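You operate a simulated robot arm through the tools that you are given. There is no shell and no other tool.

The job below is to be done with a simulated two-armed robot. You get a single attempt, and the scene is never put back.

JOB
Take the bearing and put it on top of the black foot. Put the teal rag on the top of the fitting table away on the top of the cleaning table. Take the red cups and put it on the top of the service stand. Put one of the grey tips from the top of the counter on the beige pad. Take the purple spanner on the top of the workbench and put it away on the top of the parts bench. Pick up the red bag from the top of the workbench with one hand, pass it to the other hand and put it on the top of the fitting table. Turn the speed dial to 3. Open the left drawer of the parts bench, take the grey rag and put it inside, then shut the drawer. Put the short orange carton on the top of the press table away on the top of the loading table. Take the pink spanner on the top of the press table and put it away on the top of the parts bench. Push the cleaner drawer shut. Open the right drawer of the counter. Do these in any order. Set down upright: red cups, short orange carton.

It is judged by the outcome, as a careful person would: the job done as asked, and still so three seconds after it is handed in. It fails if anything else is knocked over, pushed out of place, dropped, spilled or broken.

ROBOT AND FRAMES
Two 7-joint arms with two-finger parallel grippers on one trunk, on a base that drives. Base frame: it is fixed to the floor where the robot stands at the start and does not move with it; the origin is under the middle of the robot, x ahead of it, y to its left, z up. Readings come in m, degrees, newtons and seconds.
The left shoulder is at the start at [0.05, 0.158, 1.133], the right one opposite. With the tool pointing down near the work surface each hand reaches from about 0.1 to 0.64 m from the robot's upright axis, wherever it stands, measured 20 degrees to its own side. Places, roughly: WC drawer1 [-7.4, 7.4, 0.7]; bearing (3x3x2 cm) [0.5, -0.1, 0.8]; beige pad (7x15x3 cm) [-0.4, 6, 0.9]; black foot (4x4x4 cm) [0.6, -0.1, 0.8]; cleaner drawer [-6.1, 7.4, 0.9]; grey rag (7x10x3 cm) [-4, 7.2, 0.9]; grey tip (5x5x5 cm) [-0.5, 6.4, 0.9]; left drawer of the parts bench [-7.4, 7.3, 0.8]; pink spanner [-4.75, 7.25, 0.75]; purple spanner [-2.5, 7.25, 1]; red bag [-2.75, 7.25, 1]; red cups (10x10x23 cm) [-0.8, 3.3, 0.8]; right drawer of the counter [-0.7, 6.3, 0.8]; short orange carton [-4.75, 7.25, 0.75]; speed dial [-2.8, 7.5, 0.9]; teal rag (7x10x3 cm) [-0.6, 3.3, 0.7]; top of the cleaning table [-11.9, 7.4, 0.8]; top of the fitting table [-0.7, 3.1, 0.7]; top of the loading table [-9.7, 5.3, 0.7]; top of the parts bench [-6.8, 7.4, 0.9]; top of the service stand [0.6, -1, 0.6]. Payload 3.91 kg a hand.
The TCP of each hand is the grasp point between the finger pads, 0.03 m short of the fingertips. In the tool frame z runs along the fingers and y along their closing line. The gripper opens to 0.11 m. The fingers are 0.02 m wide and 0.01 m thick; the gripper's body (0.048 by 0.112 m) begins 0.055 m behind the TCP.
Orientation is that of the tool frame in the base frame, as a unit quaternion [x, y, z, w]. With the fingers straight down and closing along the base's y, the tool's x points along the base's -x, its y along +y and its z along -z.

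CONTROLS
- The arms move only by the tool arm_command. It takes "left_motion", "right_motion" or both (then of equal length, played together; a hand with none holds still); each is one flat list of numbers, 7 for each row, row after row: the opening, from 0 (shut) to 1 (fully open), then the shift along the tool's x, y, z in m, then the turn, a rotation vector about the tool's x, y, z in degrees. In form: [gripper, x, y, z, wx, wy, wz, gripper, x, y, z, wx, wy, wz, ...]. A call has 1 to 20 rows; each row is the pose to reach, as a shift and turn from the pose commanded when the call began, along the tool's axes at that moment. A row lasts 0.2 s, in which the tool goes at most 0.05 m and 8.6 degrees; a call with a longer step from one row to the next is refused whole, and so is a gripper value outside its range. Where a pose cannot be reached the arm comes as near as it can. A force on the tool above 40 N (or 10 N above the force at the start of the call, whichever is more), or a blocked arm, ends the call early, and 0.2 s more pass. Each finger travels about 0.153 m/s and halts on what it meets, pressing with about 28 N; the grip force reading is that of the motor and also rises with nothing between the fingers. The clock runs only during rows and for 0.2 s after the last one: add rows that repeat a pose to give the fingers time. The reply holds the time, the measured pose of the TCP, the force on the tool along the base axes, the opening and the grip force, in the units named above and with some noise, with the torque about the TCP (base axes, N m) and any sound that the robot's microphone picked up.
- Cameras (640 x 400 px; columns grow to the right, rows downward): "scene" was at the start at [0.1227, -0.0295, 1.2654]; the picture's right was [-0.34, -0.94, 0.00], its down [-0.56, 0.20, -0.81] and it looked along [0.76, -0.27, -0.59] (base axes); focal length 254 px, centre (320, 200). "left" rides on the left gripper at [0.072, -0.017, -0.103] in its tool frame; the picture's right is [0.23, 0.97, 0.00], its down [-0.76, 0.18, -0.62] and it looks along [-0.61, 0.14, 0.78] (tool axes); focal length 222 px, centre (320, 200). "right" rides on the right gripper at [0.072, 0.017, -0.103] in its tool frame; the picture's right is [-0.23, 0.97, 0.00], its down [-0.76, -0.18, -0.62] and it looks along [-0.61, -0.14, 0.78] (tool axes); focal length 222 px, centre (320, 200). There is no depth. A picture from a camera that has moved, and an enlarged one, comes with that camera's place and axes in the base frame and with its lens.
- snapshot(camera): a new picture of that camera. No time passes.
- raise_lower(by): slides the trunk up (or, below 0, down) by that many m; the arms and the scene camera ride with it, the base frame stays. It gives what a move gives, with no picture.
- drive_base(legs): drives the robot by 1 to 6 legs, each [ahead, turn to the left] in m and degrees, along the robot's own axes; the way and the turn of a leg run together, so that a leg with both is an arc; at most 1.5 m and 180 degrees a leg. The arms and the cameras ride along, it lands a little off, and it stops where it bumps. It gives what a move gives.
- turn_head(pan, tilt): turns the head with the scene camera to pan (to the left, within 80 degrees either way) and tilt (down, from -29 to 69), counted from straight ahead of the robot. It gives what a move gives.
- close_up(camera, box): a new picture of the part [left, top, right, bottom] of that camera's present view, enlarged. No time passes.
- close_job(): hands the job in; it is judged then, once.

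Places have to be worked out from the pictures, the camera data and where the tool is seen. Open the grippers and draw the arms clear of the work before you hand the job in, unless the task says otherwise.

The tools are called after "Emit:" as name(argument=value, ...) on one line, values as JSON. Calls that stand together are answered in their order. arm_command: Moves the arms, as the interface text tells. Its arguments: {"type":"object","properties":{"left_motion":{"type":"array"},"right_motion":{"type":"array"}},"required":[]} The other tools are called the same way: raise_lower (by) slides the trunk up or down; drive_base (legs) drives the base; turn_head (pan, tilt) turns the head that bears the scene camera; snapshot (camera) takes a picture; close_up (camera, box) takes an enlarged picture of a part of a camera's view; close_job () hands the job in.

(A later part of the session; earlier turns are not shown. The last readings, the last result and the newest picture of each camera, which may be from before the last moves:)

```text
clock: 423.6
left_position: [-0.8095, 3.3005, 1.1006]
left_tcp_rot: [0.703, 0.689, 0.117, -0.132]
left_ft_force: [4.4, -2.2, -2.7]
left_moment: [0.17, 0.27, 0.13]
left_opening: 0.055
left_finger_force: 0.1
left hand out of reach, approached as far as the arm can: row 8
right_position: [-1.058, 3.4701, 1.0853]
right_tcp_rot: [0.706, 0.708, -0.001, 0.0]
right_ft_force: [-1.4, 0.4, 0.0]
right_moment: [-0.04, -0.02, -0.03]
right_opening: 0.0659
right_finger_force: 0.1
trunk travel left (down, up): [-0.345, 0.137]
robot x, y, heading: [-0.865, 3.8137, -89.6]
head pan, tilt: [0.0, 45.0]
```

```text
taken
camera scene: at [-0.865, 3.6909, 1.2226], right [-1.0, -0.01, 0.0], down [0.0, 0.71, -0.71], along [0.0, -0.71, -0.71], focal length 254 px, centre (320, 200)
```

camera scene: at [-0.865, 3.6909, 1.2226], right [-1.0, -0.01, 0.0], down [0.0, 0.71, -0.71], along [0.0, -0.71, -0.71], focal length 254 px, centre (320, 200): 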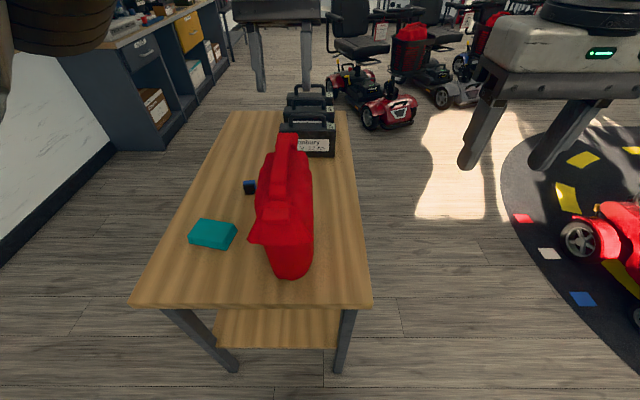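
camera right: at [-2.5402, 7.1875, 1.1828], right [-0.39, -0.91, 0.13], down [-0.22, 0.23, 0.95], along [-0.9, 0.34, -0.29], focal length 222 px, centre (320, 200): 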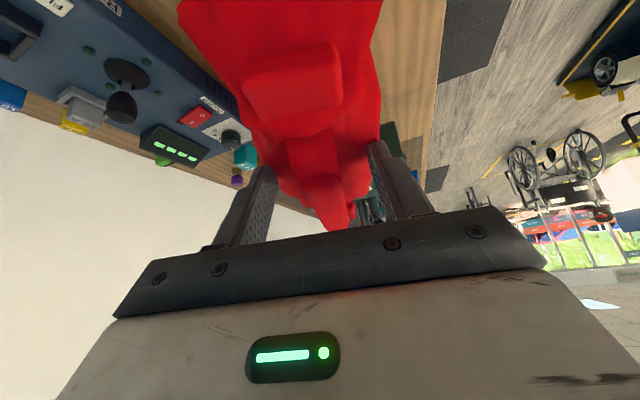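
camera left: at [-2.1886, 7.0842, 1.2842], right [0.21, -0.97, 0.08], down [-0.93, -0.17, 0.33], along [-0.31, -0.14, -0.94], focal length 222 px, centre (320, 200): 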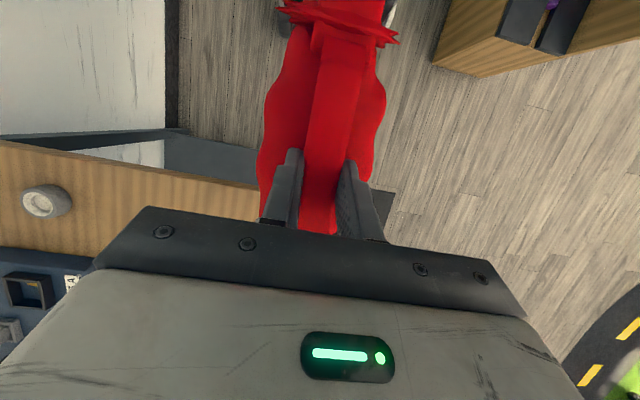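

The bag stands upright on the table. Next the teal rag: its long side lies about 18° off the x axis, centre near [-0.609, 3.317]. I bring the left hand upright beside it.

Emit:
arm_command(left_motion=[0.5, 0.005, 0.03, 0, 0, 0, 0, 0.6, 0.01, 0.07, 0, 0, -4, 0, 0.8, 0.02, 0.11, 0.005, 0, -8, 0, 1, 0.03, 0.15, 0.01, 0, -12, 0, 1, 0.0376, 0.18, 0.0137, 0, -16, 0, 1, 0.0376, 0.2, 0.0137, 0, -20, 0])

Emit:
arm_command(left_motion=[1, 0, 0, 0, 0, 0, -8, 1, 0, 0, 0, 0, 0, -16, 1, 0, 0, 0, 0, 0, -24, 1, 0, 0, 0, 0, 0, -32, 1, 0, 0, 0, 0, 0, -40, 1, 0, 0, 0, 0, 0, -48, 1, 0, 0, 0, 0, 0, -56, 1, 0, 0, 0, 0, 0, -64, 1, 0, 0, 0, 0, 0, -72])

Emit:
snapshot(camera="scene")

Emit:
snapshot(camera="left")

```text
clock: 425.0
left_position: [-0.6005, 3.3367, 1.0968]
left_tcp_rot: [0.707, 0.707, -0.003, -0.001]
left_ft_force: [-0.6, -0.4, -0.1]
left_moment: [-0.04, -0.03, -0.03]
left_opening: 0.11
left_finger_force: 0.0
right_position: [-1.0551, 3.4698, 1.0865]
right_tcp_rot: [0.706, 0.709, -0.001, -0.002]
right_ft_force: [-0.6, -0.4, -0.1]
right_moment: [0.0, 0.0, -0.02]
right_opening: 0.0662
right_finger_force: 0.0
trunk travel left (down, up): [-0.345, 0.137]
robot x, y, heading: [-0.8636, 3.8105, -89.5]
head pan, tilt: [0.0, 45.0]
```

```text
clock: 427.0
left_position: [-0.6033, 3.3375, 1.097]
left_tcp_rot: [0.155, 0.988, -0.001, -0.003]
left_ft_force: [-0.1, -0.2, -0.4]
left_moment: [-0.01, 0.01, 0.01]
left_opening: 0.1101
left_finger_force: 0.2
right_position: [-1.056, 3.4692, 1.0849]
right_tcp_rot: [0.706, 0.708, -0.001, 0.0]
right_ft_force: [-1.0, -0.1, -0.8]
right_moment: [-0.02, 0.01, 0.0]
right_opening: 0.066
right_finger_force: 0.1
trunk travel left (down, up): [-0.345, 0.137]
robot x, y, heading: [-0.862, 3.8118, -89.7]
head pan, tilt: [0.0, 45.0]
```

```text
taken
camera scene: at [-0.8629, 3.6896, 1.2225], right [-1.0, -0.01, 0.0], down [0.0, 0.71, -0.71], along [0.0, -0.71, -0.71], focal length 254 px, centre (320, 200)
```

scene: 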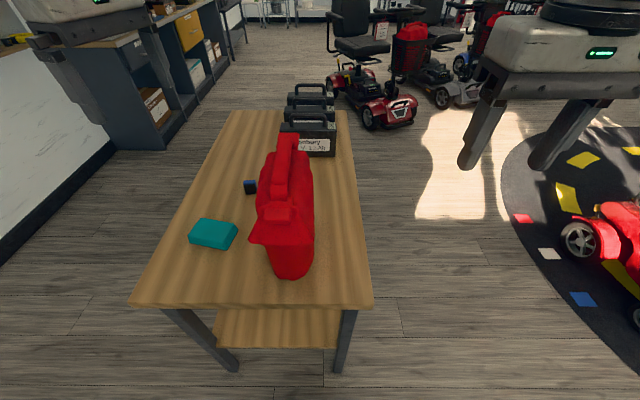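

```text
taken
camera left: at [-0.6749, 3.3446, 1.2011], right [0.08, 1.0, 0.0], down [0.78, -0.06, 0.62], along [0.62, -0.05, -0.79], focal length 222 px, centre (320, 200)
```

left: 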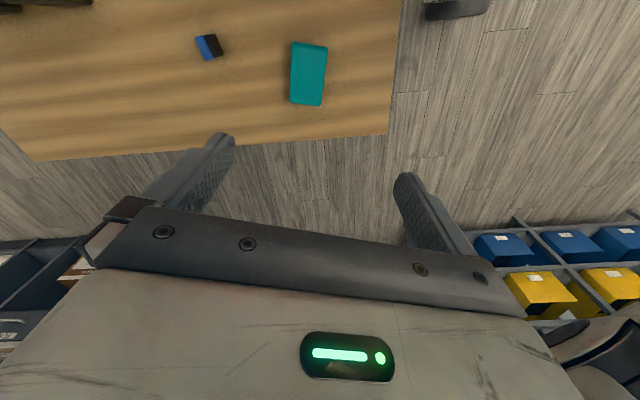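

The quarter turn works in this direction. The rag is centred at about [-0.605, 3.316]; I descend over it with the fingers across its short side.

Emit:
arm_command(left_motion=[1, -0.001, -0.005, 0.045, 0, 0, 0, 1, -0.002, -0.01, 0.09, 0, 0, 0, 1, -0.003, -0.015, 0.135, 0, 0, 0, 1, -0.004, -0.021, 0.18, 0, 0, 0, 1, -0.0047, -0.021, 0.225, 0, 0, 0, 1, -0.0047, -0.021, 0.265, 0, 0, 0, 1, -0.0047, -0.021, 0.29, 0, 0, 0, 1, -0.0047, -0.021, 0.29, 0, 0, 0])

Emit:
snapshot(camera="left")

Emit:
close_up(camera="scene", box=[120, 130, 330, 310])

```text
clock: 428.8
left_position: [-0.6051, 3.3151, 0.8071]
left_tcp_rot: [0.157, 0.988, 0.0, -0.002]
left_ft_force: [1.1, -0.3, -0.1]
left_moment: [-0.01, -0.05, -0.01]
left_opening: 0.1101
left_finger_force: 0.1
right_position: [-1.0555, 3.47, 1.0841]
right_tcp_rot: [0.705, 0.709, 0.0, 0.0]
right_ft_force: [0.2, -0.2, -0.1]
right_moment: [-0.02, -0.04, -0.03]
right_opening: 0.0658
right_finger_force: 0.0
trunk travel left (down, up): [-0.345, 0.137]
robot x, y, heading: [-0.8674, 3.8109, -89.7]
head pan, tilt: [0.0, 45.0]
```

```text
taken
camera left: at [-0.6785, 3.3227, 0.9109], right [0.09, 1.0, 0.0], down [0.78, -0.07, 0.62], along [0.62, -0.05, -0.79], focal length 222 px, centre (320, 200)
```

left: 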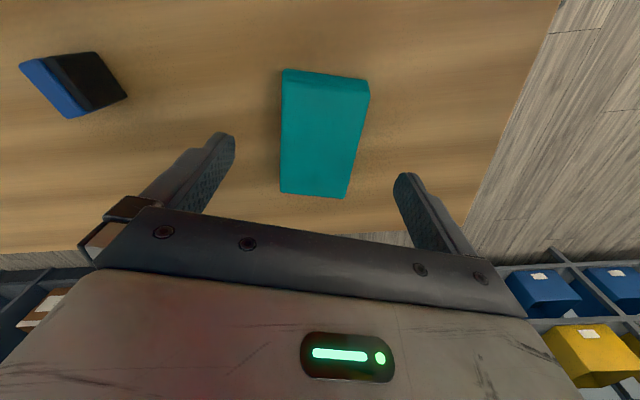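

```text
2.22 times, centred on (225, 220) of scene
camera zoom: at [-0.8629, 3.6896, 1.2225], right [-1.0, -0.01, 0.0], down [0.0, 0.71, -0.71], along [0.0, -0.71, -0.71], focal length 564 px, centre (531, 156)
```

zoom: 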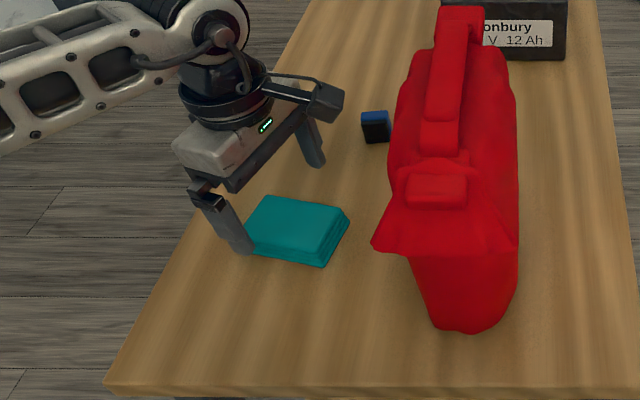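

The rag is centred between the fingers. I go down to just above the table and close.

Emit:
arm_command(left_motion=[1, 0.003, 0.003, 0.02, 0, 0, 0, 1, 0.004, 0.004, 0.04, 0, 0, 0, 1, 0.004, 0.004, 0.054, 0, 0, 0, 0.8, 0.004, 0.004, 0.056, 0, 0, 0, 0.6, 0.004, 0.004, 0.056, 0, 0, 0, 0.4, 0.004, 0.004, 0.056, 0, 0, 0, 0.3, 0.004, 0.004, 0.056, 0, 0, 0, 0.3, 0.004, 0.004, 0.056, 0, 0, 0])

Emit:
snapshot(camera="left")

```text
clock: 430.6
left_position: [-0.6084, 3.3233, 0.7509]
left_tcp_rot: [0.157, 0.988, 0.0, -0.003]
left_ft_force: [0.8, -0.8, 0.7]
left_moment: [-0.06, 0.0, 0.0]
left_opening: 0.0657
left_finger_force: 27.6
right_position: [-1.0566, 3.4694, 1.0842]
right_tcp_rot: [0.706, 0.708, 0.0, -0.001]
right_ft_force: [-0.1, 0.3, -0.1]
right_moment: [0.01, 0.0, -0.01]
right_opening: 0.0656
right_finger_force: 0.0
trunk travel left (down, up): [-0.345, 0.137]
robot x, y, heading: [-0.8649, 3.8095, -89.7]
head pan, tilt: [0.0, 45.0]
```

```text
taken
camera left: at [-0.6813, 3.3282, 0.8555], right [0.09, 1.0, 0.0], down [0.78, -0.07, 0.62], along [0.62, -0.05, -0.79], focal length 222 px, centre (320, 200)
```

left: 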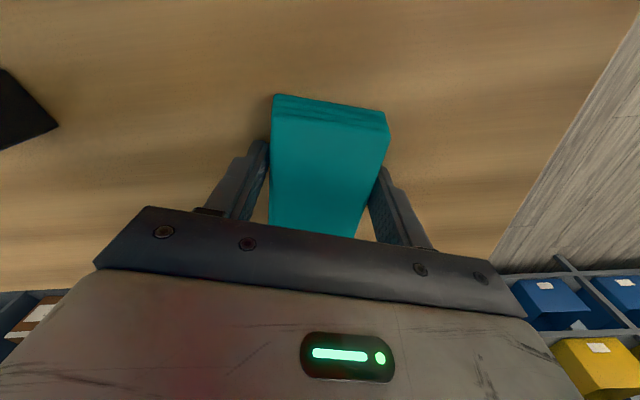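

The rag is held. I lift it, turn the hand back and tuck it in for driving.

Emit:
arm_command(left_motion=[0.3, 0, 0, -0.04, 0, 0, 0, 0.3, 0, 0, -0.08, 0, 0, 0, 0.3, 0, 0, -0.12, 0, 0, 0, 0.3, 0, 0, -0.16, 0, 0, 0, 0.3, 0, 0, -0.2, 0, 0, 8, 0.3, 0, 0, -0.24, 0, 0, 16, 0.3, 0, 0.01, -0.28, 0, 0, 24, 0.3, 0.01, 0.03, -0.31, 0, 0, 32, 0.3, 0.01, 0.05, -0.33, 0, 0, 40, 0.3, 0.02, 0.08, -0.33, 0, 0, 48, 0.3, 0.02, 0.11, -0.33, 0, 0, 56, 0.3, 0.02, 0.14, -0.33, 0, 0, 64, 0.3, 0.02, 0.17, -0.33, 0, 0, 72])

Emit:
snapshot(camera="scene")

```text
clock: 433.4
left_position: [-0.5735, 3.4898, 1.0805]
left_tcp_rot: [0.709, 0.706, -0.002, -0.002]
left_ft_force: [0.7, -0.4, -0.5]
left_moment: [0.02, -0.04, 0.01]
left_opening: 0.0651
left_finger_force: 27.9
right_position: [-1.0547, 3.4692, 1.0859]
right_tcp_rot: [0.706, 0.708, -0.001, 0.0]
right_ft_force: [-1.1, 0.9, -0.6]
right_moment: [0.03, 0.0, -0.04]
right_opening: 0.0662
right_finger_force: 0.0
trunk travel left (down, up): [-0.345, 0.137]
robot x, y, heading: [-0.8655, 3.8111, -89.8]
head pan, tilt: [0.0, 45.0]
```

```text
taken
camera scene: at [-0.8628, 3.6899, 1.2226], right [-1.0, -0.01, 0.0], down [0.0, 0.71, -0.71], along [0.0, -0.71, -0.71], focal length 254 px, centre (320, 200)
```

scene: 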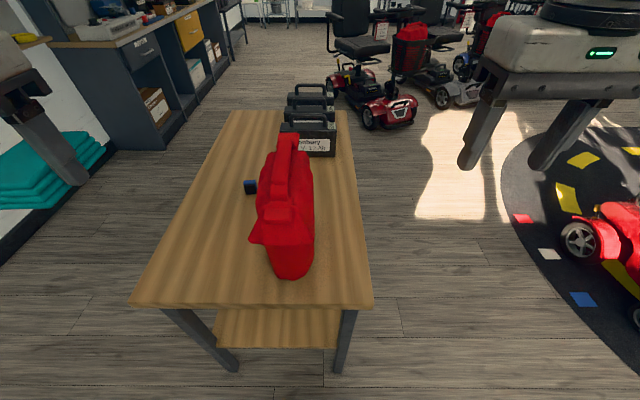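

The rag is in the left hand and the bag stands well. I drive back to the workbench for the speed dial and the spanner.

Emit:
drive_base(legs=[[-0.5, 0], [0, -128.7], [1.5, 0], [1.0, 0], [0, -51.5], [0.55, 0]])

Emit:
turn_head(pan=0, tilt=35)

Emit:
snapshot(camera="scene")

```text
clock: 458.6
left_position: [-3.0579, 6.7819, 1.0791]
left_tcp_rot: [-0.697, 0.718, -0.001, 0.001]
left_ft_force: [0.1, 0.7, -0.8]
left_moment: [-0.01, -0.02, -0.01]
left_opening: 0.0645
left_finger_force: 28.5
right_position: [-2.5741, 6.7859, 1.0848]
right_tcp_rot: [-0.698, 0.716, -0.001, 0.001]
right_ft_force: [-1.1, -0.2, 0.2]
right_moment: [-0.04, 0.0, 0.03]
right_opening: 0.0662
right_finger_force: 0.1
trunk travel left (down, up): [-0.345, 0.137]
robot x, y, heading: [-2.7756, 6.4516, 88.7]
head pan, tilt: [0.0, 45.0]
```

```text
clock: 459.3
left_position: [-3.0575, 6.7808, 1.0799]
left_tcp_rot: [-0.696, 0.718, -0.001, 0.002]
left_ft_force: [-0.8, 0.3, -0.5]
left_moment: [0.0, 0.0, 0.0]
left_opening: 0.0643
left_finger_force: 28.2
right_position: [-2.5748, 6.7851, 1.0843]
right_tcp_rot: [-0.698, 0.716, -0.001, 0.001]
right_ft_force: [-0.2, -0.1, 0.3]
right_moment: [0.0, -0.01, 0.03]
right_opening: 0.066
right_finger_force: 0.0
trunk travel left (down, up): [-0.345, 0.137]
robot x, y, heading: [-2.7762, 6.4505, 88.4]
head pan, tilt: [0.0, 35.0]
```

```text
taken
camera scene: at [-2.773, 6.5777, 1.2373], right [1.0, -0.02, 0.0], down [-0.01, -0.57, -0.82], along [0.02, 0.82, -0.57], focal length 254 px, centre (320, 200)
```

scene: 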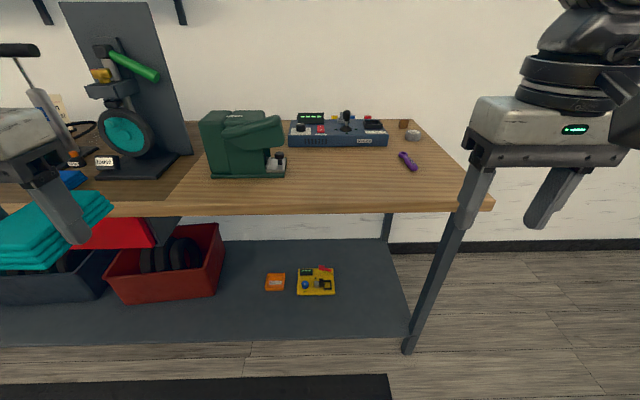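

I see the blue unit with its dial at the left end. I enlarge it and raise the left hand with the rag clear of the grinder.

Emit:
close_up(camera="scene", box=[280, 95, 430, 185])

Emit:
arm_command(left_motion=[0.3, 0, 0, -0.04, 0, 0, 0, 0.3, 0.01, 0, -0.08, 0, 0, 0, 0.3, 0.03, 0, -0.12, 0, 0, 0])

```text
4.27 times, centred on (355, 140) of scene
camera zoom: at [-2.773, 6.5777, 1.2373], right [1.0, -0.02, 0.0], down [-0.01, -0.57, -0.82], along [0.02, 0.82, -0.57], focal length 1083 px, centre (171, 456)
```

zoom: 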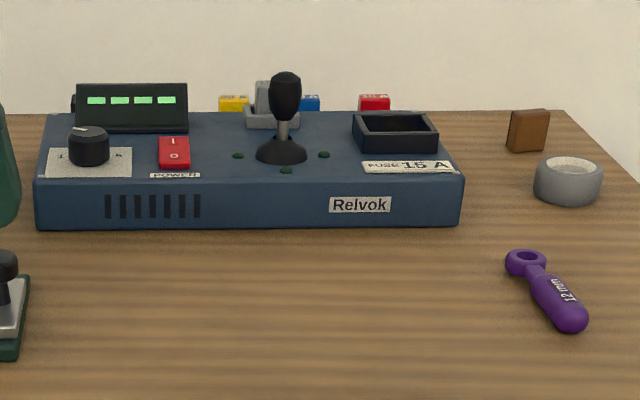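

```text
clock: 460.1
left_position: [-3.0585, 6.75, 1.2]
left_tcp_rot: [-0.696, 0.718, -0.002, 0.002]
left_ft_force: [-0.2, -0.3, -1.3]
left_moment: [0.02, 0.0, 0.01]
left_opening: 0.0641
left_finger_force: 27.7
right_position: [-2.5741, 6.7861, 1.0849]
right_tcp_rot: [-0.698, 0.717, 0.0, 0.001]
right_ft_force: [0.0, -0.5, 0.1]
right_moment: [-0.01, 0.03, 0.0]
right_opening: 0.0659
right_finger_force: 0.1
trunk travel left (down, up): [-0.345, 0.137]
robot x, y, heading: [-2.7775, 6.452, 88.9]
head pan, tilt: [0.0, 35.0]
```

The knob is at about [-2.819, 7.45, 0.95] on the unit. I step in closer with the knob slightly to the robot's right.

Emit:
drive_base(legs=[[0, 19], [0.38, 0], [0, -17.5]])

Emit:
turn_head(pan=-10, tilt=40)

Emit:
snapshot(camera="scene")

```text
clock: 463.7
left_position: [-3.2562, 7.0067, 1.1987]
left_tcp_rot: [0.805, -0.593, 0.001, -0.002]
left_ft_force: [0.4, -0.5, 0.0]
left_moment: [-0.03, -0.01, 0.03]
left_opening: 0.0641
left_finger_force: 27.9
right_position: [-2.8095, 7.1967, 1.086]
right_tcp_rot: [0.807, -0.59, 0.002, -0.002]
right_ft_force: [1.8, 0.2, 0.4]
right_moment: [-0.01, 0.0, -0.01]
right_opening: 0.0652
right_finger_force: 0.0
trunk travel left (down, up): [-0.345, 0.137]
robot x, y, heading: [-2.8916, 6.8082, 107.7]
head pan, tilt: [0.0, 35.0]
stopped in leg 2: the robot was blocked; the commanded pose is now the measured one
```

```text
clock: 464.4
left_position: [-3.2566, 7.006, 1.1986]
left_tcp_rot: [0.805, -0.593, 0.002, -0.002]
left_ft_force: [0.1, 0.1, -0.2]
left_moment: [0.0, -0.02, -0.05]
left_opening: 0.0643
left_finger_force: 27.6
right_position: [-2.8096, 7.197, 1.0847]
right_tcp_rot: [0.807, -0.591, 0.002, -0.003]
right_ft_force: [2.3, -0.7, 1.5]
right_moment: [-0.02, -0.03, 0.02]
right_opening: 0.0652
right_finger_force: 0.1
trunk travel left (down, up): [-0.345, 0.137]
robot x, y, heading: [-2.8902, 6.8145, 107.6]
head pan, tilt: [-10.0, 40.0]
```

```text
taken
camera scene: at [-2.9152, 6.9359, 1.2298], right [0.99, 0.13, 0.0], down [0.08, -0.64, -0.77], along [-0.1, 0.76, -0.64], focal length 254 px, centre (320, 200)
```

scene: 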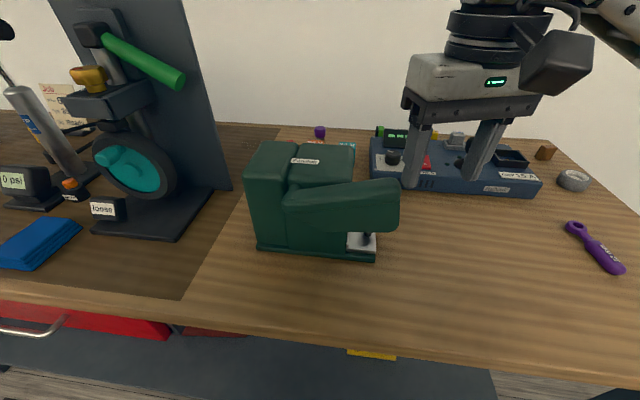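

The base corner touched the bench's lower shelf. I back off 3 cm and square up.

Emit:
drive_base(legs=[[-0.03, 0], [0, -17.6]])

Emit:
snapshot(camera="scene")

Emit:
snapshot(camera="right")

```text
clock: 466.3
left_position: [-3.1743, 7.0795, 1.1994]
left_tcp_rot: [-0.705, 0.709, -0.001, 0.002]
left_ft_force: [-0.4, -0.7, -1.2]
left_moment: [-0.01, 0.0, 0.03]
left_opening: 0.0643
left_finger_force: 28.0
right_position: [-2.6891, 7.125, 1.0855]
right_tcp_rot: [0.707, -0.707, 0.003, -0.001]
right_ft_force: [-0.6, 0.0, -0.8]
right_moment: [0.0, -0.04, 0.01]
right_opening: 0.0661
right_finger_force: 0.0
trunk travel left (down, up): [-0.345, 0.137]
robot x, y, heading: [-2.8774, 6.7826, 89.8]
head pan, tilt: [-10.0, 40.0]
```

```text
taken
camera scene: at [-2.8684, 6.9091, 1.2298], right [0.99, -0.17, 0.0], down [-0.11, -0.63, -0.77], along [0.13, 0.75, -0.64], focal length 254 px, centre (320, 200)
```

scene: 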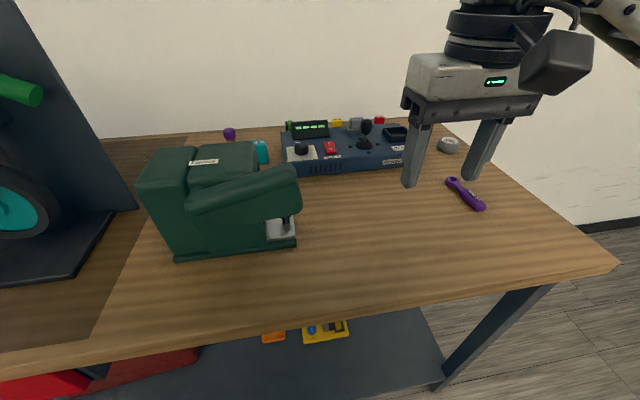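

```text
taken
camera right: at [-2.7076, 7.0538, 1.1891], right [-0.97, 0.22, 0.0], down [0.17, 0.76, 0.62], along [0.14, 0.61, -0.78], focal length 222 px, centre (320, 200)
```

right: 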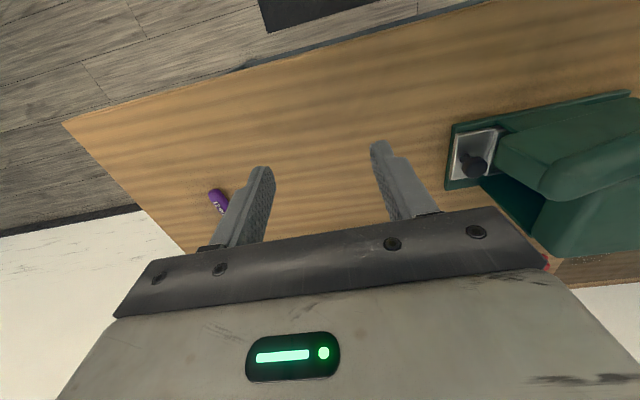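

I enlarge the dial to read its scale.

Emit:
close_up(camera="scene", box=[270, 110, 350, 180])

Emit:
drive_base(legs=[[0.03, 0]])

```text
5.71 times, centred on (310, 145) of scene
camera zoom: at [-2.8684, 6.9091, 1.2298], right [0.99, -0.17, 0.0], down [-0.11, -0.63, -0.77], along [0.13, 0.75, -0.64], focal length 1451 px, centre (377, 514)
```

zoom: 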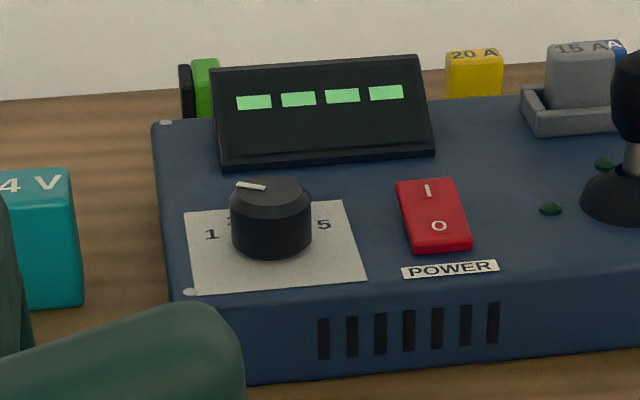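

```text
clock: 467.3
left_position: [-3.1734, 7.108, 1.199]
left_tcp_rot: [-0.705, 0.709, -0.002, 0.001]
left_ft_force: [0.3, -0.2, 0.7]
left_moment: [-0.02, 0.03, 0.04]
left_opening: 0.0643
left_finger_force: 27.7
right_position: [-2.6893, 7.1539, 1.0853]
right_tcp_rot: [0.708, -0.706, 0.003, 0.0]
right_ft_force: [-0.3, -0.3, -0.3]
right_moment: [0.01, 0.04, -0.04]
right_opening: 0.0657
right_finger_force: 0.0
trunk travel left (down, up): [-0.345, 0.137]
robot x, y, heading: [-2.8883, 6.8153, 90.2]
head pan, tilt: [-10.0, 40.0]
stopped in leg 1: the robot was blocked; the commanded pose is now the measured one
```

The pointer is now toward the left-back between 1 and 2; 3 should be at the back of the scale. I bring the right hand near to look down on the dial.

Emit:
arm_command(right_motion=[0.6, -0.03, 0.025, -0.01, 0, 0, 0, 0.6, -0.06, 0.05, -0.02, 0, 0, 0, 0.6, -0.09, 0.075, -0.03, 0, 0, 0, 0.6, -0.12, 0.1, -0.03, 0, 0, 0, 0.6, -0.15, 0.12, -0.03, 0, 0, 0, 0.6, -0.19, 0.131, -0.03, 0, 0, 0, 0.6, -0.19, 0.131, -0.03, 0, 0, 0])

Emit:
snapshot(camera="right")

Emit:
close_up(camera="right", box=[240, 60, 400, 200])

```text
clock: 468.9
left_position: [-3.1722, 7.1072, 1.2]
left_tcp_rot: [-0.706, 0.709, -0.003, 0.001]
left_ft_force: [-0.2, 0.1, -1.8]
left_moment: [-0.02, 0.03, 0.04]
left_opening: 0.0641
left_finger_force: 27.8
right_position: [-2.8224, 7.3448, 1.1134]
right_tcp_rot: [0.708, -0.706, 0.002, -0.001]
right_ft_force: [0.4, 0.4, 0.4]
right_moment: [-0.02, 0.02, -0.01]
right_opening: 0.0659
right_finger_force: 0.1
trunk travel left (down, up): [-0.345, 0.137]
robot x, y, heading: [-2.8868, 6.8135, 90.1]
head pan, tilt: [-10.0, 40.0]
```

```text
taken
camera right: at [-2.8395, 7.2724, 1.2173], right [-0.97, 0.22, -0.01], down [0.17, 0.76, 0.62], along [0.14, 0.61, -0.78], focal length 222 px, centre (320, 200)
```

right: 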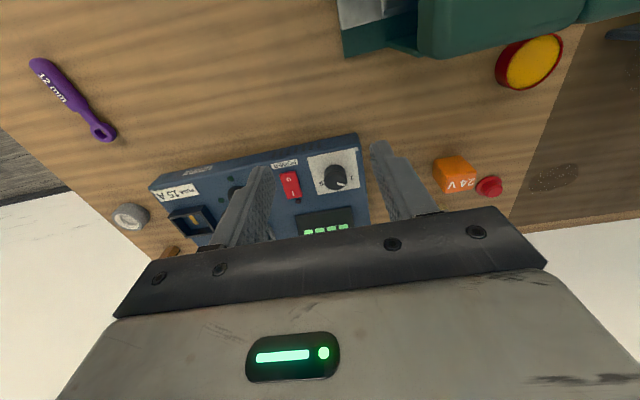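

```text
2.86 times, centred on (320, 130) of right
camera zoom: at [-2.8395, 7.2724, 1.2173], right [-0.97, 0.22, -0.01], down [0.17, 0.76, 0.62], along [0.14, 0.61, -0.78], focal length 635 px, centre (320, 400)
```

zoom: 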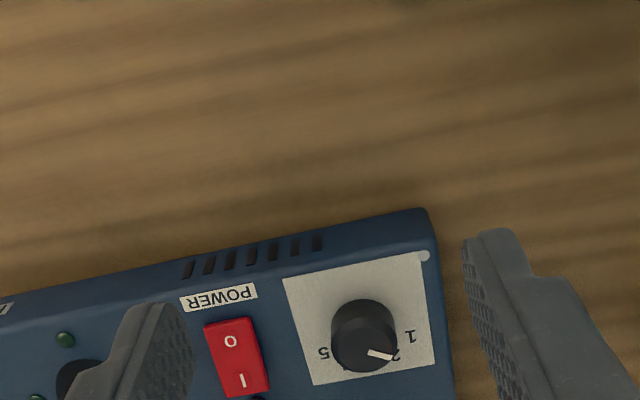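

I zoom in further on the dial from both cameras to read the pointer.

Emit:
close_up(camera="right", box=[300, 140, 370, 200])

Emit:
close_up(camera="scene", box=[270, 120, 340, 180])

```text
6.67 times, centred on (335, 170) of right
camera zoom: at [-2.8395, 7.2724, 1.2173], right [-0.97, 0.22, -0.01], down [0.17, 0.76, 0.62], along [0.14, 0.61, -0.78], focal length 1481 px, centre (220, 400)
```

zoom: 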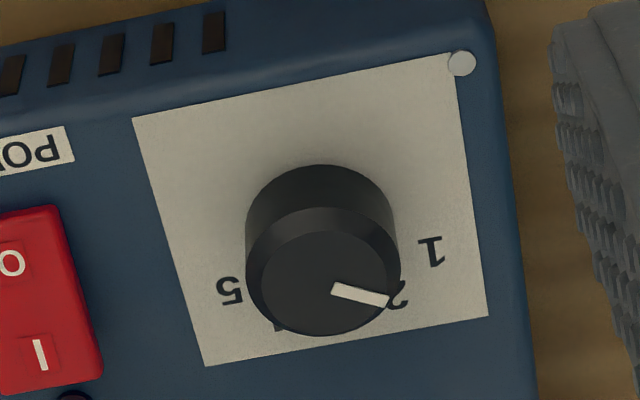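

```text
6.67 times, centred on (305, 150) of scene
camera zoom: at [-2.8685, 6.9373, 1.2298], right [0.99, -0.17, 0.0], down [-0.11, -0.63, -0.77], along [0.13, 0.75, -0.64], focal length 1693 px, centre (420, 533)
```

zoom: 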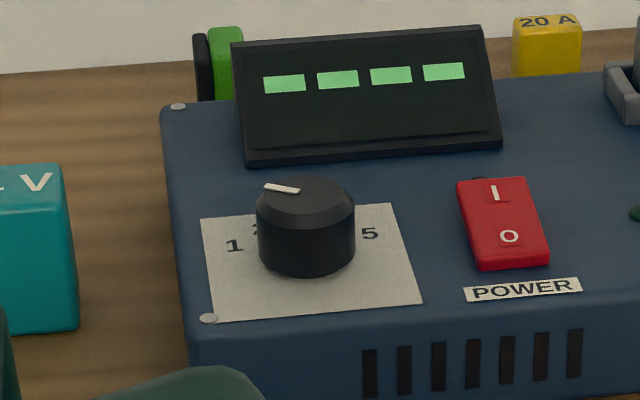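

The pointer stands at 1 (about 60° left of the back), with 3 straight back, so the knob must turn about 60° clockwise. I bring the right hand above the knob at about [-2.822, 7.456].

Emit:
arm_command(right_motion=[0.6, -0.03, 0, 0.01, 0, 0, 0, 0.6, -0.06, 0, 0.03, 0, 0, 0, 0.6, -0.09, 0, 0.06, 0, 0, 0, 0.6, -0.111, 0, 0.083, 0, 0, 0, 0.6, -0.111, 0, 0.083, 0, 0, 0])

Emit:
snapshot(camera="right")

Emit:
close_up(camera="scene", box=[250, 90, 370, 190])

```text
clock: 470.1
left_position: [-3.1734, 7.1074, 1.1974]
left_tcp_rot: [-0.705, 0.709, -0.002, 0.001]
left_ft_force: [0.2, -0.3, -0.2]
left_moment: [-0.02, 0.02, 0.01]
left_opening: 0.0642
left_finger_force: 27.9
right_position: [-2.8071, 7.4217, 1.024]
right_tcp_rot: [0.707, -0.707, 0.002, -0.002]
right_ft_force: [0.5, -0.4, 0.4]
right_moment: [-0.01, -0.01, 0.01]
right_opening: 0.066
right_finger_force: 0.0
right hand out of reach, approached as far as the arm can: row 3, 4, 5
trunk travel left (down, up): [-0.345, 0.137]
robot x, y, heading: [-2.8816, 6.8124, 90.0]
head pan, tilt: [-10.0, 40.0]
```

```text
taken
camera right: at [-2.8254, 7.3489, 1.1283], right [-0.97, 0.22, -0.01], down [0.17, 0.76, 0.62], along [0.14, 0.61, -0.78], focal length 222 px, centre (320, 200)
```

right: 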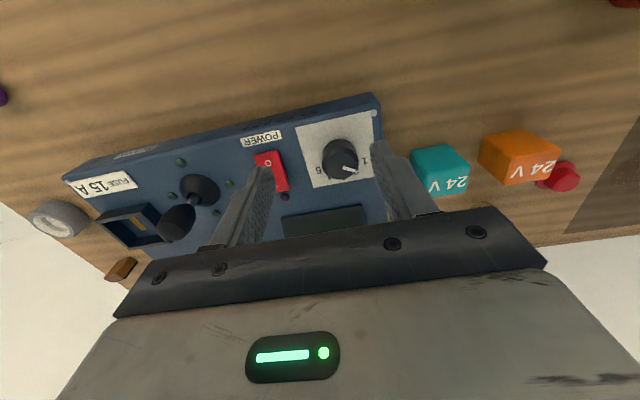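

```text
4.00 times, centred on (310, 140) of scene
camera zoom: at [-2.8682, 6.9372, 1.2298], right [0.99, -0.17, 0.0], down [-0.11, -0.63, -0.77], along [0.13, 0.75, -0.64], focal length 1016 px, centre (360, 440)
```

zoom: 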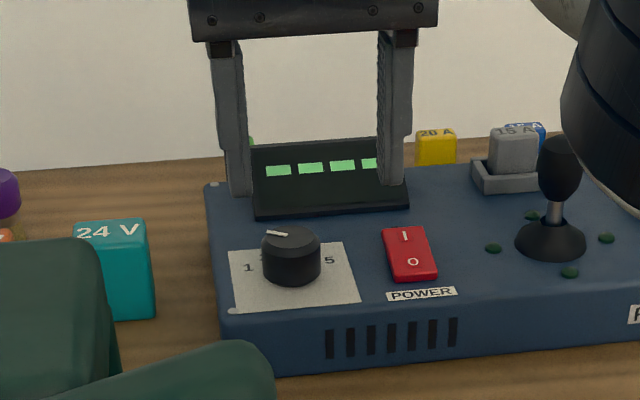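

The knob is 3–4 cm beyond straight-down reach, so I'll grip it with the hand pitched forward and yawed 50° to the right, then turn through clockwise. First I set the yaw.

Emit:
arm_command(right_motion=[0.6, 0.01, 0, -0.01, 0, 0, -8, 0.6, 0.02, 0, -0.02, 0, 0, -16, 0.6, 0.03, 0, -0.03, 0, 0, -24, 0.6, 0.04, 0, -0.04, 0, 0, -32, 0.6, 0.04, 0, -0.04, 0, 0, -40, 0.6, 0.04, 0, -0.04, 0, 0, -48, 0.6, 0.04, 0, -0.04, 0, 0, -50])

Emit:
arm_command(right_motion=[0.6, 0, 0, 0, 0, -8, 0, 0.6, 0, 0, 0, 0, -16, 0, 0.6, 0, 0, 0, 0, -25, 0])

Emit:
snapshot(camera="right")

```text
clock: 471.7
left_position: [-3.1741, 7.1081, 1.1991]
left_tcp_rot: [-0.705, 0.709, -0.002, 0.001]
left_ft_force: [-0.3, -0.4, -0.2]
left_moment: [0.01, -0.01, 0.0]
left_opening: 0.0641
left_finger_force: 28.5
right_position: [-2.7773, 7.3604, 1.049]
right_tcp_rot: [0.896, -0.444, -0.001, -0.002]
right_ft_force: [-1.1, 0.6, -0.4]
right_moment: [0.0, 0.0, -0.02]
right_opening: 0.0658
right_finger_force: 0.0
right hand out of reach, approached as far as the arm can: row 4, 5, 6, 7
trunk travel left (down, up): [-0.345, 0.137]
robot x, y, heading: [-2.8845, 6.8138, 90.2]
head pan, tilt: [-10.0, 40.0]
```

```text
refused: row 3 steps farther than a row can; nothing moved
```

```text
taken
camera right: at [-2.7456, 7.2917, 1.1526], right [-0.91, -0.41, 0.0], down [-0.32, 0.71, 0.63], along [-0.26, 0.57, -0.78], focal length 222 px, centre (320, 200)
```

right: 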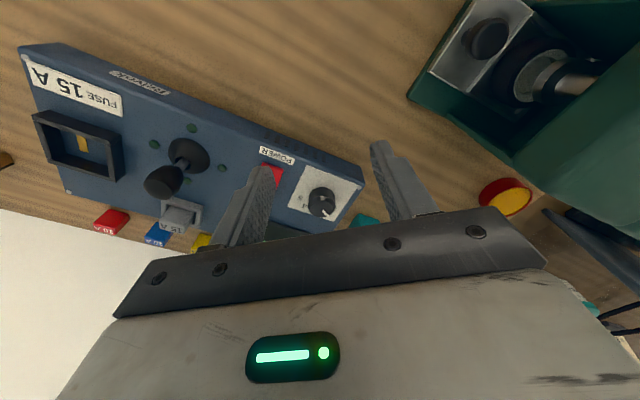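

The wrist stops near 37° of yaw. I'll use 30°: from there a 60° clockwise turn stays within reach with a 25° pitch. I set that and move to just above the knob.

Emit:
arm_command(right_motion=[0.6, -0.018, -0.004, 0.005, 0, -6.3, 1.8, 0.6, -0.036, -0.009, 0.01, 0, -12.5, 3.5, 0.6, -0.053, -0.013, 0.02, 0, -18.8, 5.3, 0.6, -0.071, -0.0176, 0.038, 0, -25, 7, 0.6, -0.071, -0.0176, 0.038, 0, -25, 7])

Emit:
snapshot(camera="right")

Emit:
close_up(camera="scene", box=[250, 90, 370, 190])

```text
clock: 472.9
left_position: [-3.1734, 7.1082, 1.1985]
left_tcp_rot: [-0.706, 0.709, -0.003, 0.001]
left_ft_force: [0.3, 0.0, -1.0]
left_moment: [0.02, 0.03, 0.02]
left_opening: 0.0644
left_finger_force: 28.5
right_position: [-2.8051, 7.4279, 1.0107]
right_tcp_rot: [0.846, -0.485, -0.197, -0.099]
right_ft_force: [-0.5, 0.0, 0.8]
right_moment: [-0.05, 0.01, -0.02]
right_opening: 0.0661
right_finger_force: 0.0
trunk travel left (down, up): [-0.345, 0.137]
robot x, y, heading: [-2.8865, 6.8147, 90.1]
head pan, tilt: [-10.0, 40.0]
```

```text
taken
camera right: at [-2.763, 7.3253, 1.0745], right [-0.94, -0.32, 0.12], down [-0.04, 0.46, 0.89], along [-0.34, 0.83, -0.45], focal length 222 px, centre (320, 200)
```

right: 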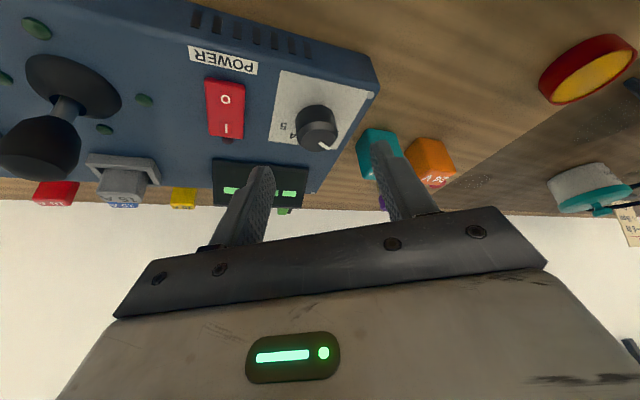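

```text
4.00 times, centred on (310, 140) of scene
camera zoom: at [-2.8688, 6.9373, 1.2298], right [0.99, -0.17, 0.0], down [-0.11, -0.63, -0.77], along [0.13, 0.75, -0.64], focal length 1016 px, centre (360, 440)
```

zoom: 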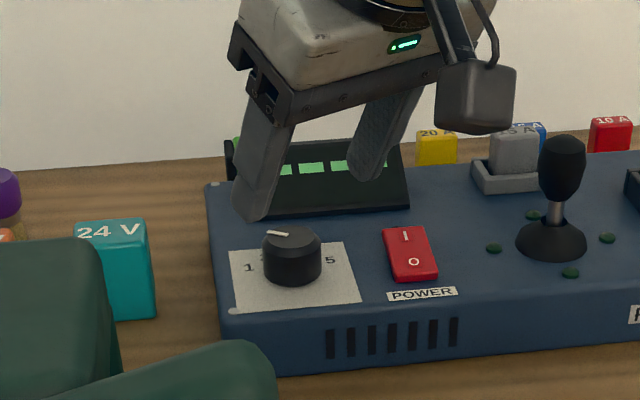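

The hand reached the pre-grasp exactly; the knob is centred between the fingers. I advance onto the knob and close.

Emit:
arm_command(right_motion=[0.6, 0, 0.001, 0.02, 0, 0, 0, 0.6, 0, 0.001, 0.04, 0, 0, 0, 0.6, 0, 0.001, 0.055, 0, 0, 0, 0.6, 0, 0.001, 0.059, 0, 0, 0, 0.45, 0, 0.001, 0.059, 0, 0, 0, 0.3, 0, 0.001, 0.059, 0, 0, 0, 0.2, 0, 0.001, 0.059, 0, 0, 0, 0.2, 0, 0.001, 0.059, 0, 0, 0])

Emit:
snapshot(camera="right")

Emit:
close_up(camera="scene", box=[250, 90, 370, 190])

```text
clock: 474.7
left_position: [-3.1742, 7.1088, 1.1984]
left_tcp_rot: [-0.706, 0.709, -0.003, 0.001]
left_ft_force: [0.0, -0.2, -0.3]
left_moment: [-0.01, 0.0, 0.01]
left_opening: 0.064
left_finger_force: 28.0
right_position: [-2.8173, 7.4488, 0.9572]
right_tcp_rot: [0.846, -0.485, -0.196, -0.1]
right_ft_force: [6.8, 4.9, -1.5]
right_moment: [0.95, -1.0, -0.01]
right_opening: 0.0338
right_finger_force: 45.2
trunk travel left (down, up): [-0.345, 0.137]
robot x, y, heading: [-2.8817, 6.8115, 89.8]
head pan, tilt: [-10.0, 40.0]
```

```text
taken
camera right: at [-2.7754, 7.3469, 1.0213], right [-0.94, -0.32, 0.12], down [-0.05, 0.46, 0.89], along [-0.33, 0.83, -0.45], focal length 222 px, centre (320, 200)
```

right: 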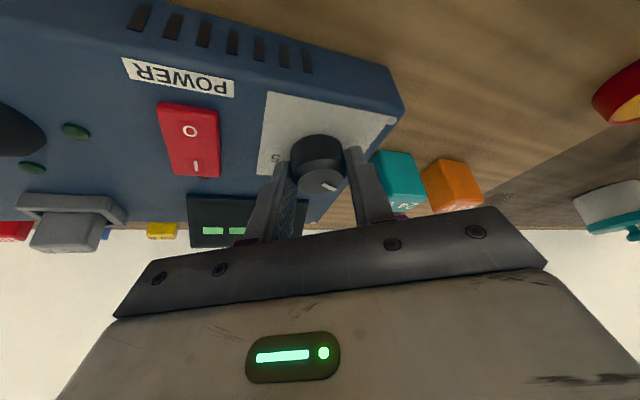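

```text
4.00 times, centred on (310, 140) of scene
camera zoom: at [-2.8682, 6.9378, 1.2297], right [0.99, -0.17, 0.0], down [-0.11, -0.63, -0.77], along [0.13, 0.75, -0.64], focal length 1016 px, centre (360, 440)
```

zoom: 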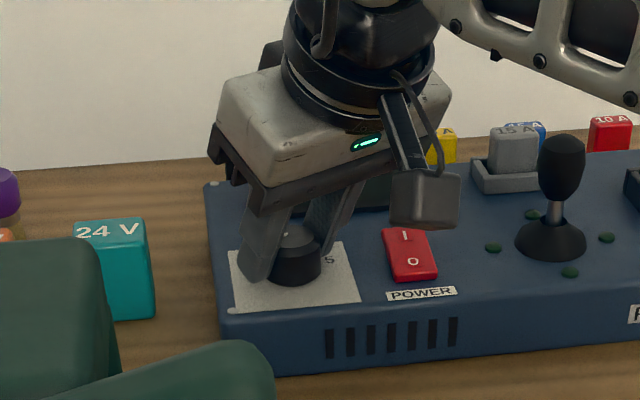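

The knob is gripped. I turn the hand 60° clockwise about the vertical.

Emit:
arm_command(right_motion=[0.2, -0.0004, 0.0008, 0.0002, 3.2, 0, 6.8, 0.2, -0.0009, 0.0017, 0.0004, 6.4, 0, 13.6, 0.2, -0.0013, 0.0025, 0.0006, 9.5, 0, 20.4, 0.2, -0.0017, 0.0033, 0.0008, 12.7, 0, 27.2, 0.2, -0.0022, 0.0041, 0.001, 15.9, 0, 34, 0.2, -0.0026, 0.005, 0.0012, 19, 0, 40.8, 0.2, -0.003, 0.0058, 0.0014, 22.2, 0, 47.6, 0.2, -0.0034, 0.0066, 0.0016, 25.4, 0, 54.4, 0.2, -0.0034, 0.0066, 0.0016, 25.4, 0, 54.4])

Emit:
snapshot(camera="right")

Emit:
close_up(camera="scene", box=[250, 90, 370, 190])

```text
clock: 476.7
left_position: [-3.1723, 7.1086, 1.1985]
left_tcp_rot: [-0.706, 0.708, -0.001, 0.001]
left_ft_force: [-0.7, 0.6, -0.2]
left_moment: [-0.01, -0.01, -0.03]
left_opening: 0.0641
left_finger_force: 28.3
right_position: [-2.8201, 7.4476, 0.9581]
right_tcp_rot: [-0.488, 0.847, 0.11, 0.178]
right_ft_force: [22.4, 5.1, -5.8]
right_moment: [0.12, -1.65, -0.04]
right_opening: 0.0335
right_finger_force: 45.4
trunk travel left (down, up): [-0.345, 0.137]
robot x, y, heading: [-2.883, 6.8127, 89.7]
head pan, tilt: [-10.0, 40.0]
```

```text
taken
camera right: at [-2.8893, 7.3633, 1.0235], right [-0.74, 0.67, 0.11], down [0.38, 0.29, 0.88], along [0.55, 0.69, -0.47], focal length 222 px, centre (320, 200)
```

right: 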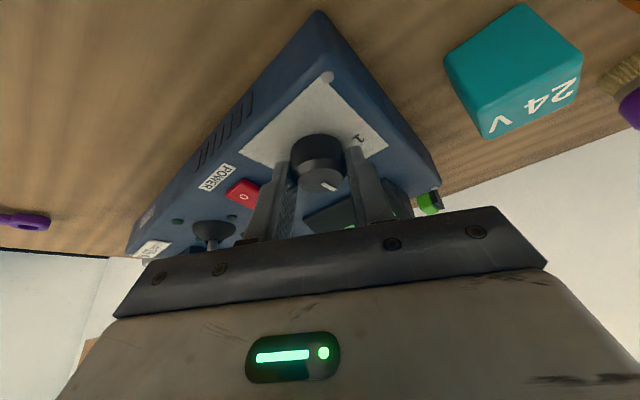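

```text
4.00 times, centred on (310, 140) of scene
camera zoom: at [-2.8665, 6.9382, 1.2296], right [0.99, -0.17, 0.0], down [-0.11, -0.63, -0.77], along [0.13, 0.75, -0.64], focal length 1016 px, centre (360, 440)
```

zoom: 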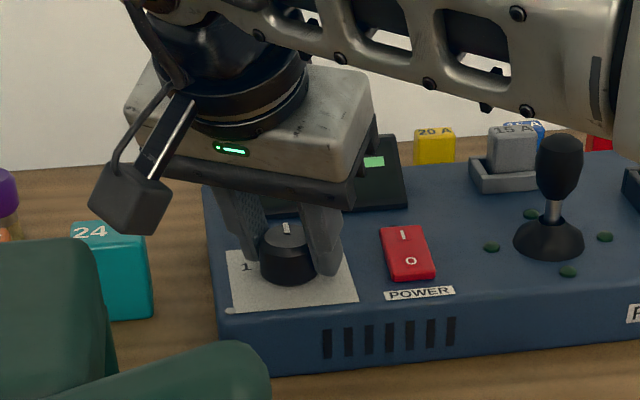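

The pointer now appears to point straight back. I open the fingers, back off along the hand's axis, and check the setting.

Emit:
arm_command(right_motion=[0.3, 0, 0, 0, 0, 0, 0, 0.45, 0, 0, 0, 0, 0, 0, 0.6, 0, 0, 0, 0, 0, 0, 0.6, 0, 0, -0.02, 0, 0, 0, 0.6, 0, 0, -0.05, 0, 0, 0, 0.6, 0, 0, -0.09, 0, 0, 0])

Emit:
close_up(camera="scene", box=[270, 120, 340, 180])

Emit:
close_up(camera="right", box=[260, 60, 400, 200])

```text
clock: 478.1
left_position: [-3.1745, 7.1086, 1.1998]
left_tcp_rot: [-0.705, 0.71, -0.002, 0.001]
left_ft_force: [0.5, 0.5, 0.8]
left_moment: [0.02, -0.02, -0.02]
left_opening: 0.0642
left_finger_force: 27.8
right_position: [-2.8437, 7.4133, 1.0409]
right_tcp_rot: [-0.492, 0.846, 0.111, 0.175]
right_ft_force: [1.0, 0.4, 0.2]
right_moment: [0.01, 0.01, 0.01]
right_opening: 0.0659
right_finger_force: 0.2
trunk travel left (down, up): [-0.345, 0.137]
robot x, y, heading: [-2.8847, 6.8138, 89.8]
head pan, tilt: [-10.0, 40.0]
```

```text
6.67 times, centred on (305, 150) of scene
camera zoom: at [-2.8688, 6.937, 1.2298], right [0.99, -0.17, 0.0], down [-0.11, -0.63, -0.77], along [0.13, 0.76, -0.64], focal length 1693 px, centre (420, 533)
```

zoom: 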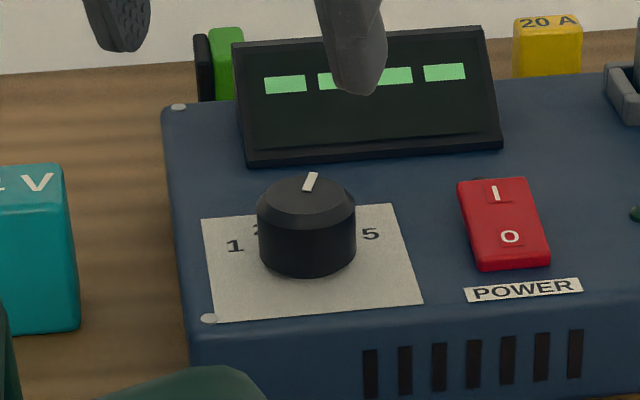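

```text
2.86 times, centred on (330, 130) of right
camera zoom: at [-2.9115, 7.327, 1.1071], right [-0.74, 0.66, 0.11], down [0.38, 0.29, 0.88], along [0.55, 0.69, -0.47], focal length 635 px, centre (291, 400)
```

zoom: 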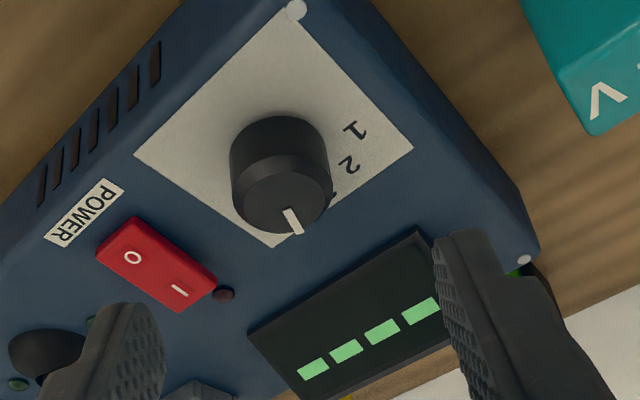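

The pointer seems to have gone past 3 toward 4. I zoom in closer to measure it.

Emit:
close_up(camera="right", box=[295, 90, 365, 150])

Emit:
close_up(camera="scene", box=[285, 132, 325, 166])

```text
6.67 times, centred on (330, 120) of right
camera zoom: at [-2.9115, 7.327, 1.1071], right [-0.74, 0.66, 0.11], down [0.38, 0.29, 0.88], along [0.55, 0.69, -0.47], focal length 1481 px, centre (253, 733)
```

zoom: 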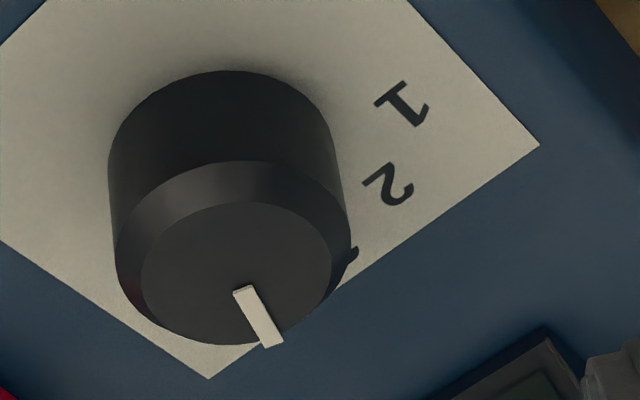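

```text
11.76 times, centred on (305, 149) of scene
camera zoom: at [-2.8688, 6.937, 1.2298], right [0.99, -0.17, 0.0], down [-0.11, -0.63, -0.77], along [0.13, 0.76, -0.64], focal length 2987 px, centre (496, 800)
```

zoom: 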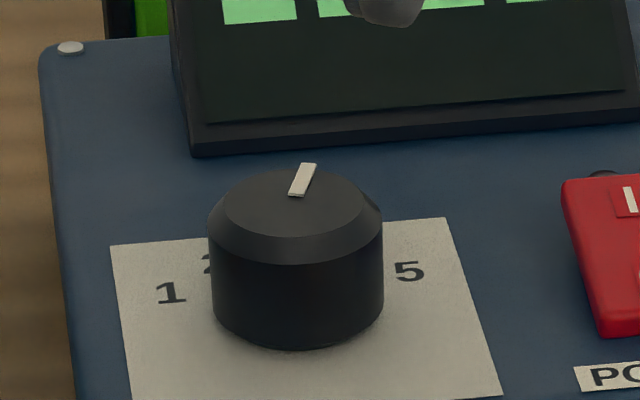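

The release dragged the knob to about 20° past 3 (a side force was stored in the arm). I re-grip in this orientation, better centred, to turn it back 20°.

Emit:
arm_command(right_motion=[0.6, -0.0037, -0.0017, 0.02, 0, 0, 0, 0.6, -0.0037, -0.0017, 0.05, 0, 0, 0, 0.6, -0.0037, -0.0017, 0.08, 0, 0, 0, 0.6, -0.0037, -0.0017, 0.09, 0, 0, 0, 0.45, -0.0037, -0.0017, 0.0905, 0, 0, 0, 0.35, -0.0037, -0.0017, 0.0905, 0, 0, 0, 0.25, -0.0037, -0.0017, 0.0905, 0, 0, 0, 0.25, -0.0037, -0.0017, 0.0905, 0, 0, 0])

Emit:
close_up(camera="scene", box=[275, 125, 335, 175])

```text
clock: 479.9
left_position: [-3.1724, 7.1069, 1.1986]
left_tcp_rot: [-0.705, 0.709, -0.002, 0.002]
left_ft_force: [0.0, -0.2, -0.3]
left_moment: [-0.03, -0.03, -0.02]
left_opening: 0.064
left_finger_force: 27.9
right_position: [-2.8209, 7.4498, 0.9593]
right_tcp_rot: [-0.491, 0.846, 0.11, 0.177]
right_ft_force: [10.6, -6.4, -1.6]
right_moment: [-0.95, -0.93, -0.03]
right_opening: 0.0327
right_finger_force: 44.9
trunk travel left (down, up): [-0.345, 0.137]
robot x, y, heading: [-2.8834, 6.8128, 90.1]
head pan, tilt: [-10.0, 40.0]
```

```text
8.00 times, centred on (305, 150) of scene
camera zoom: at [-2.8676, 6.9369, 1.2298], right [0.99, -0.17, 0.0], down [-0.11, -0.63, -0.77], along [0.13, 0.75, -0.64], focal length 2031 px, centre (440, 600)
```

zoom: 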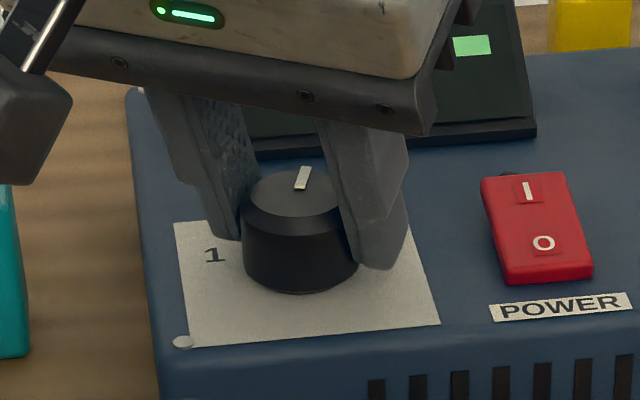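

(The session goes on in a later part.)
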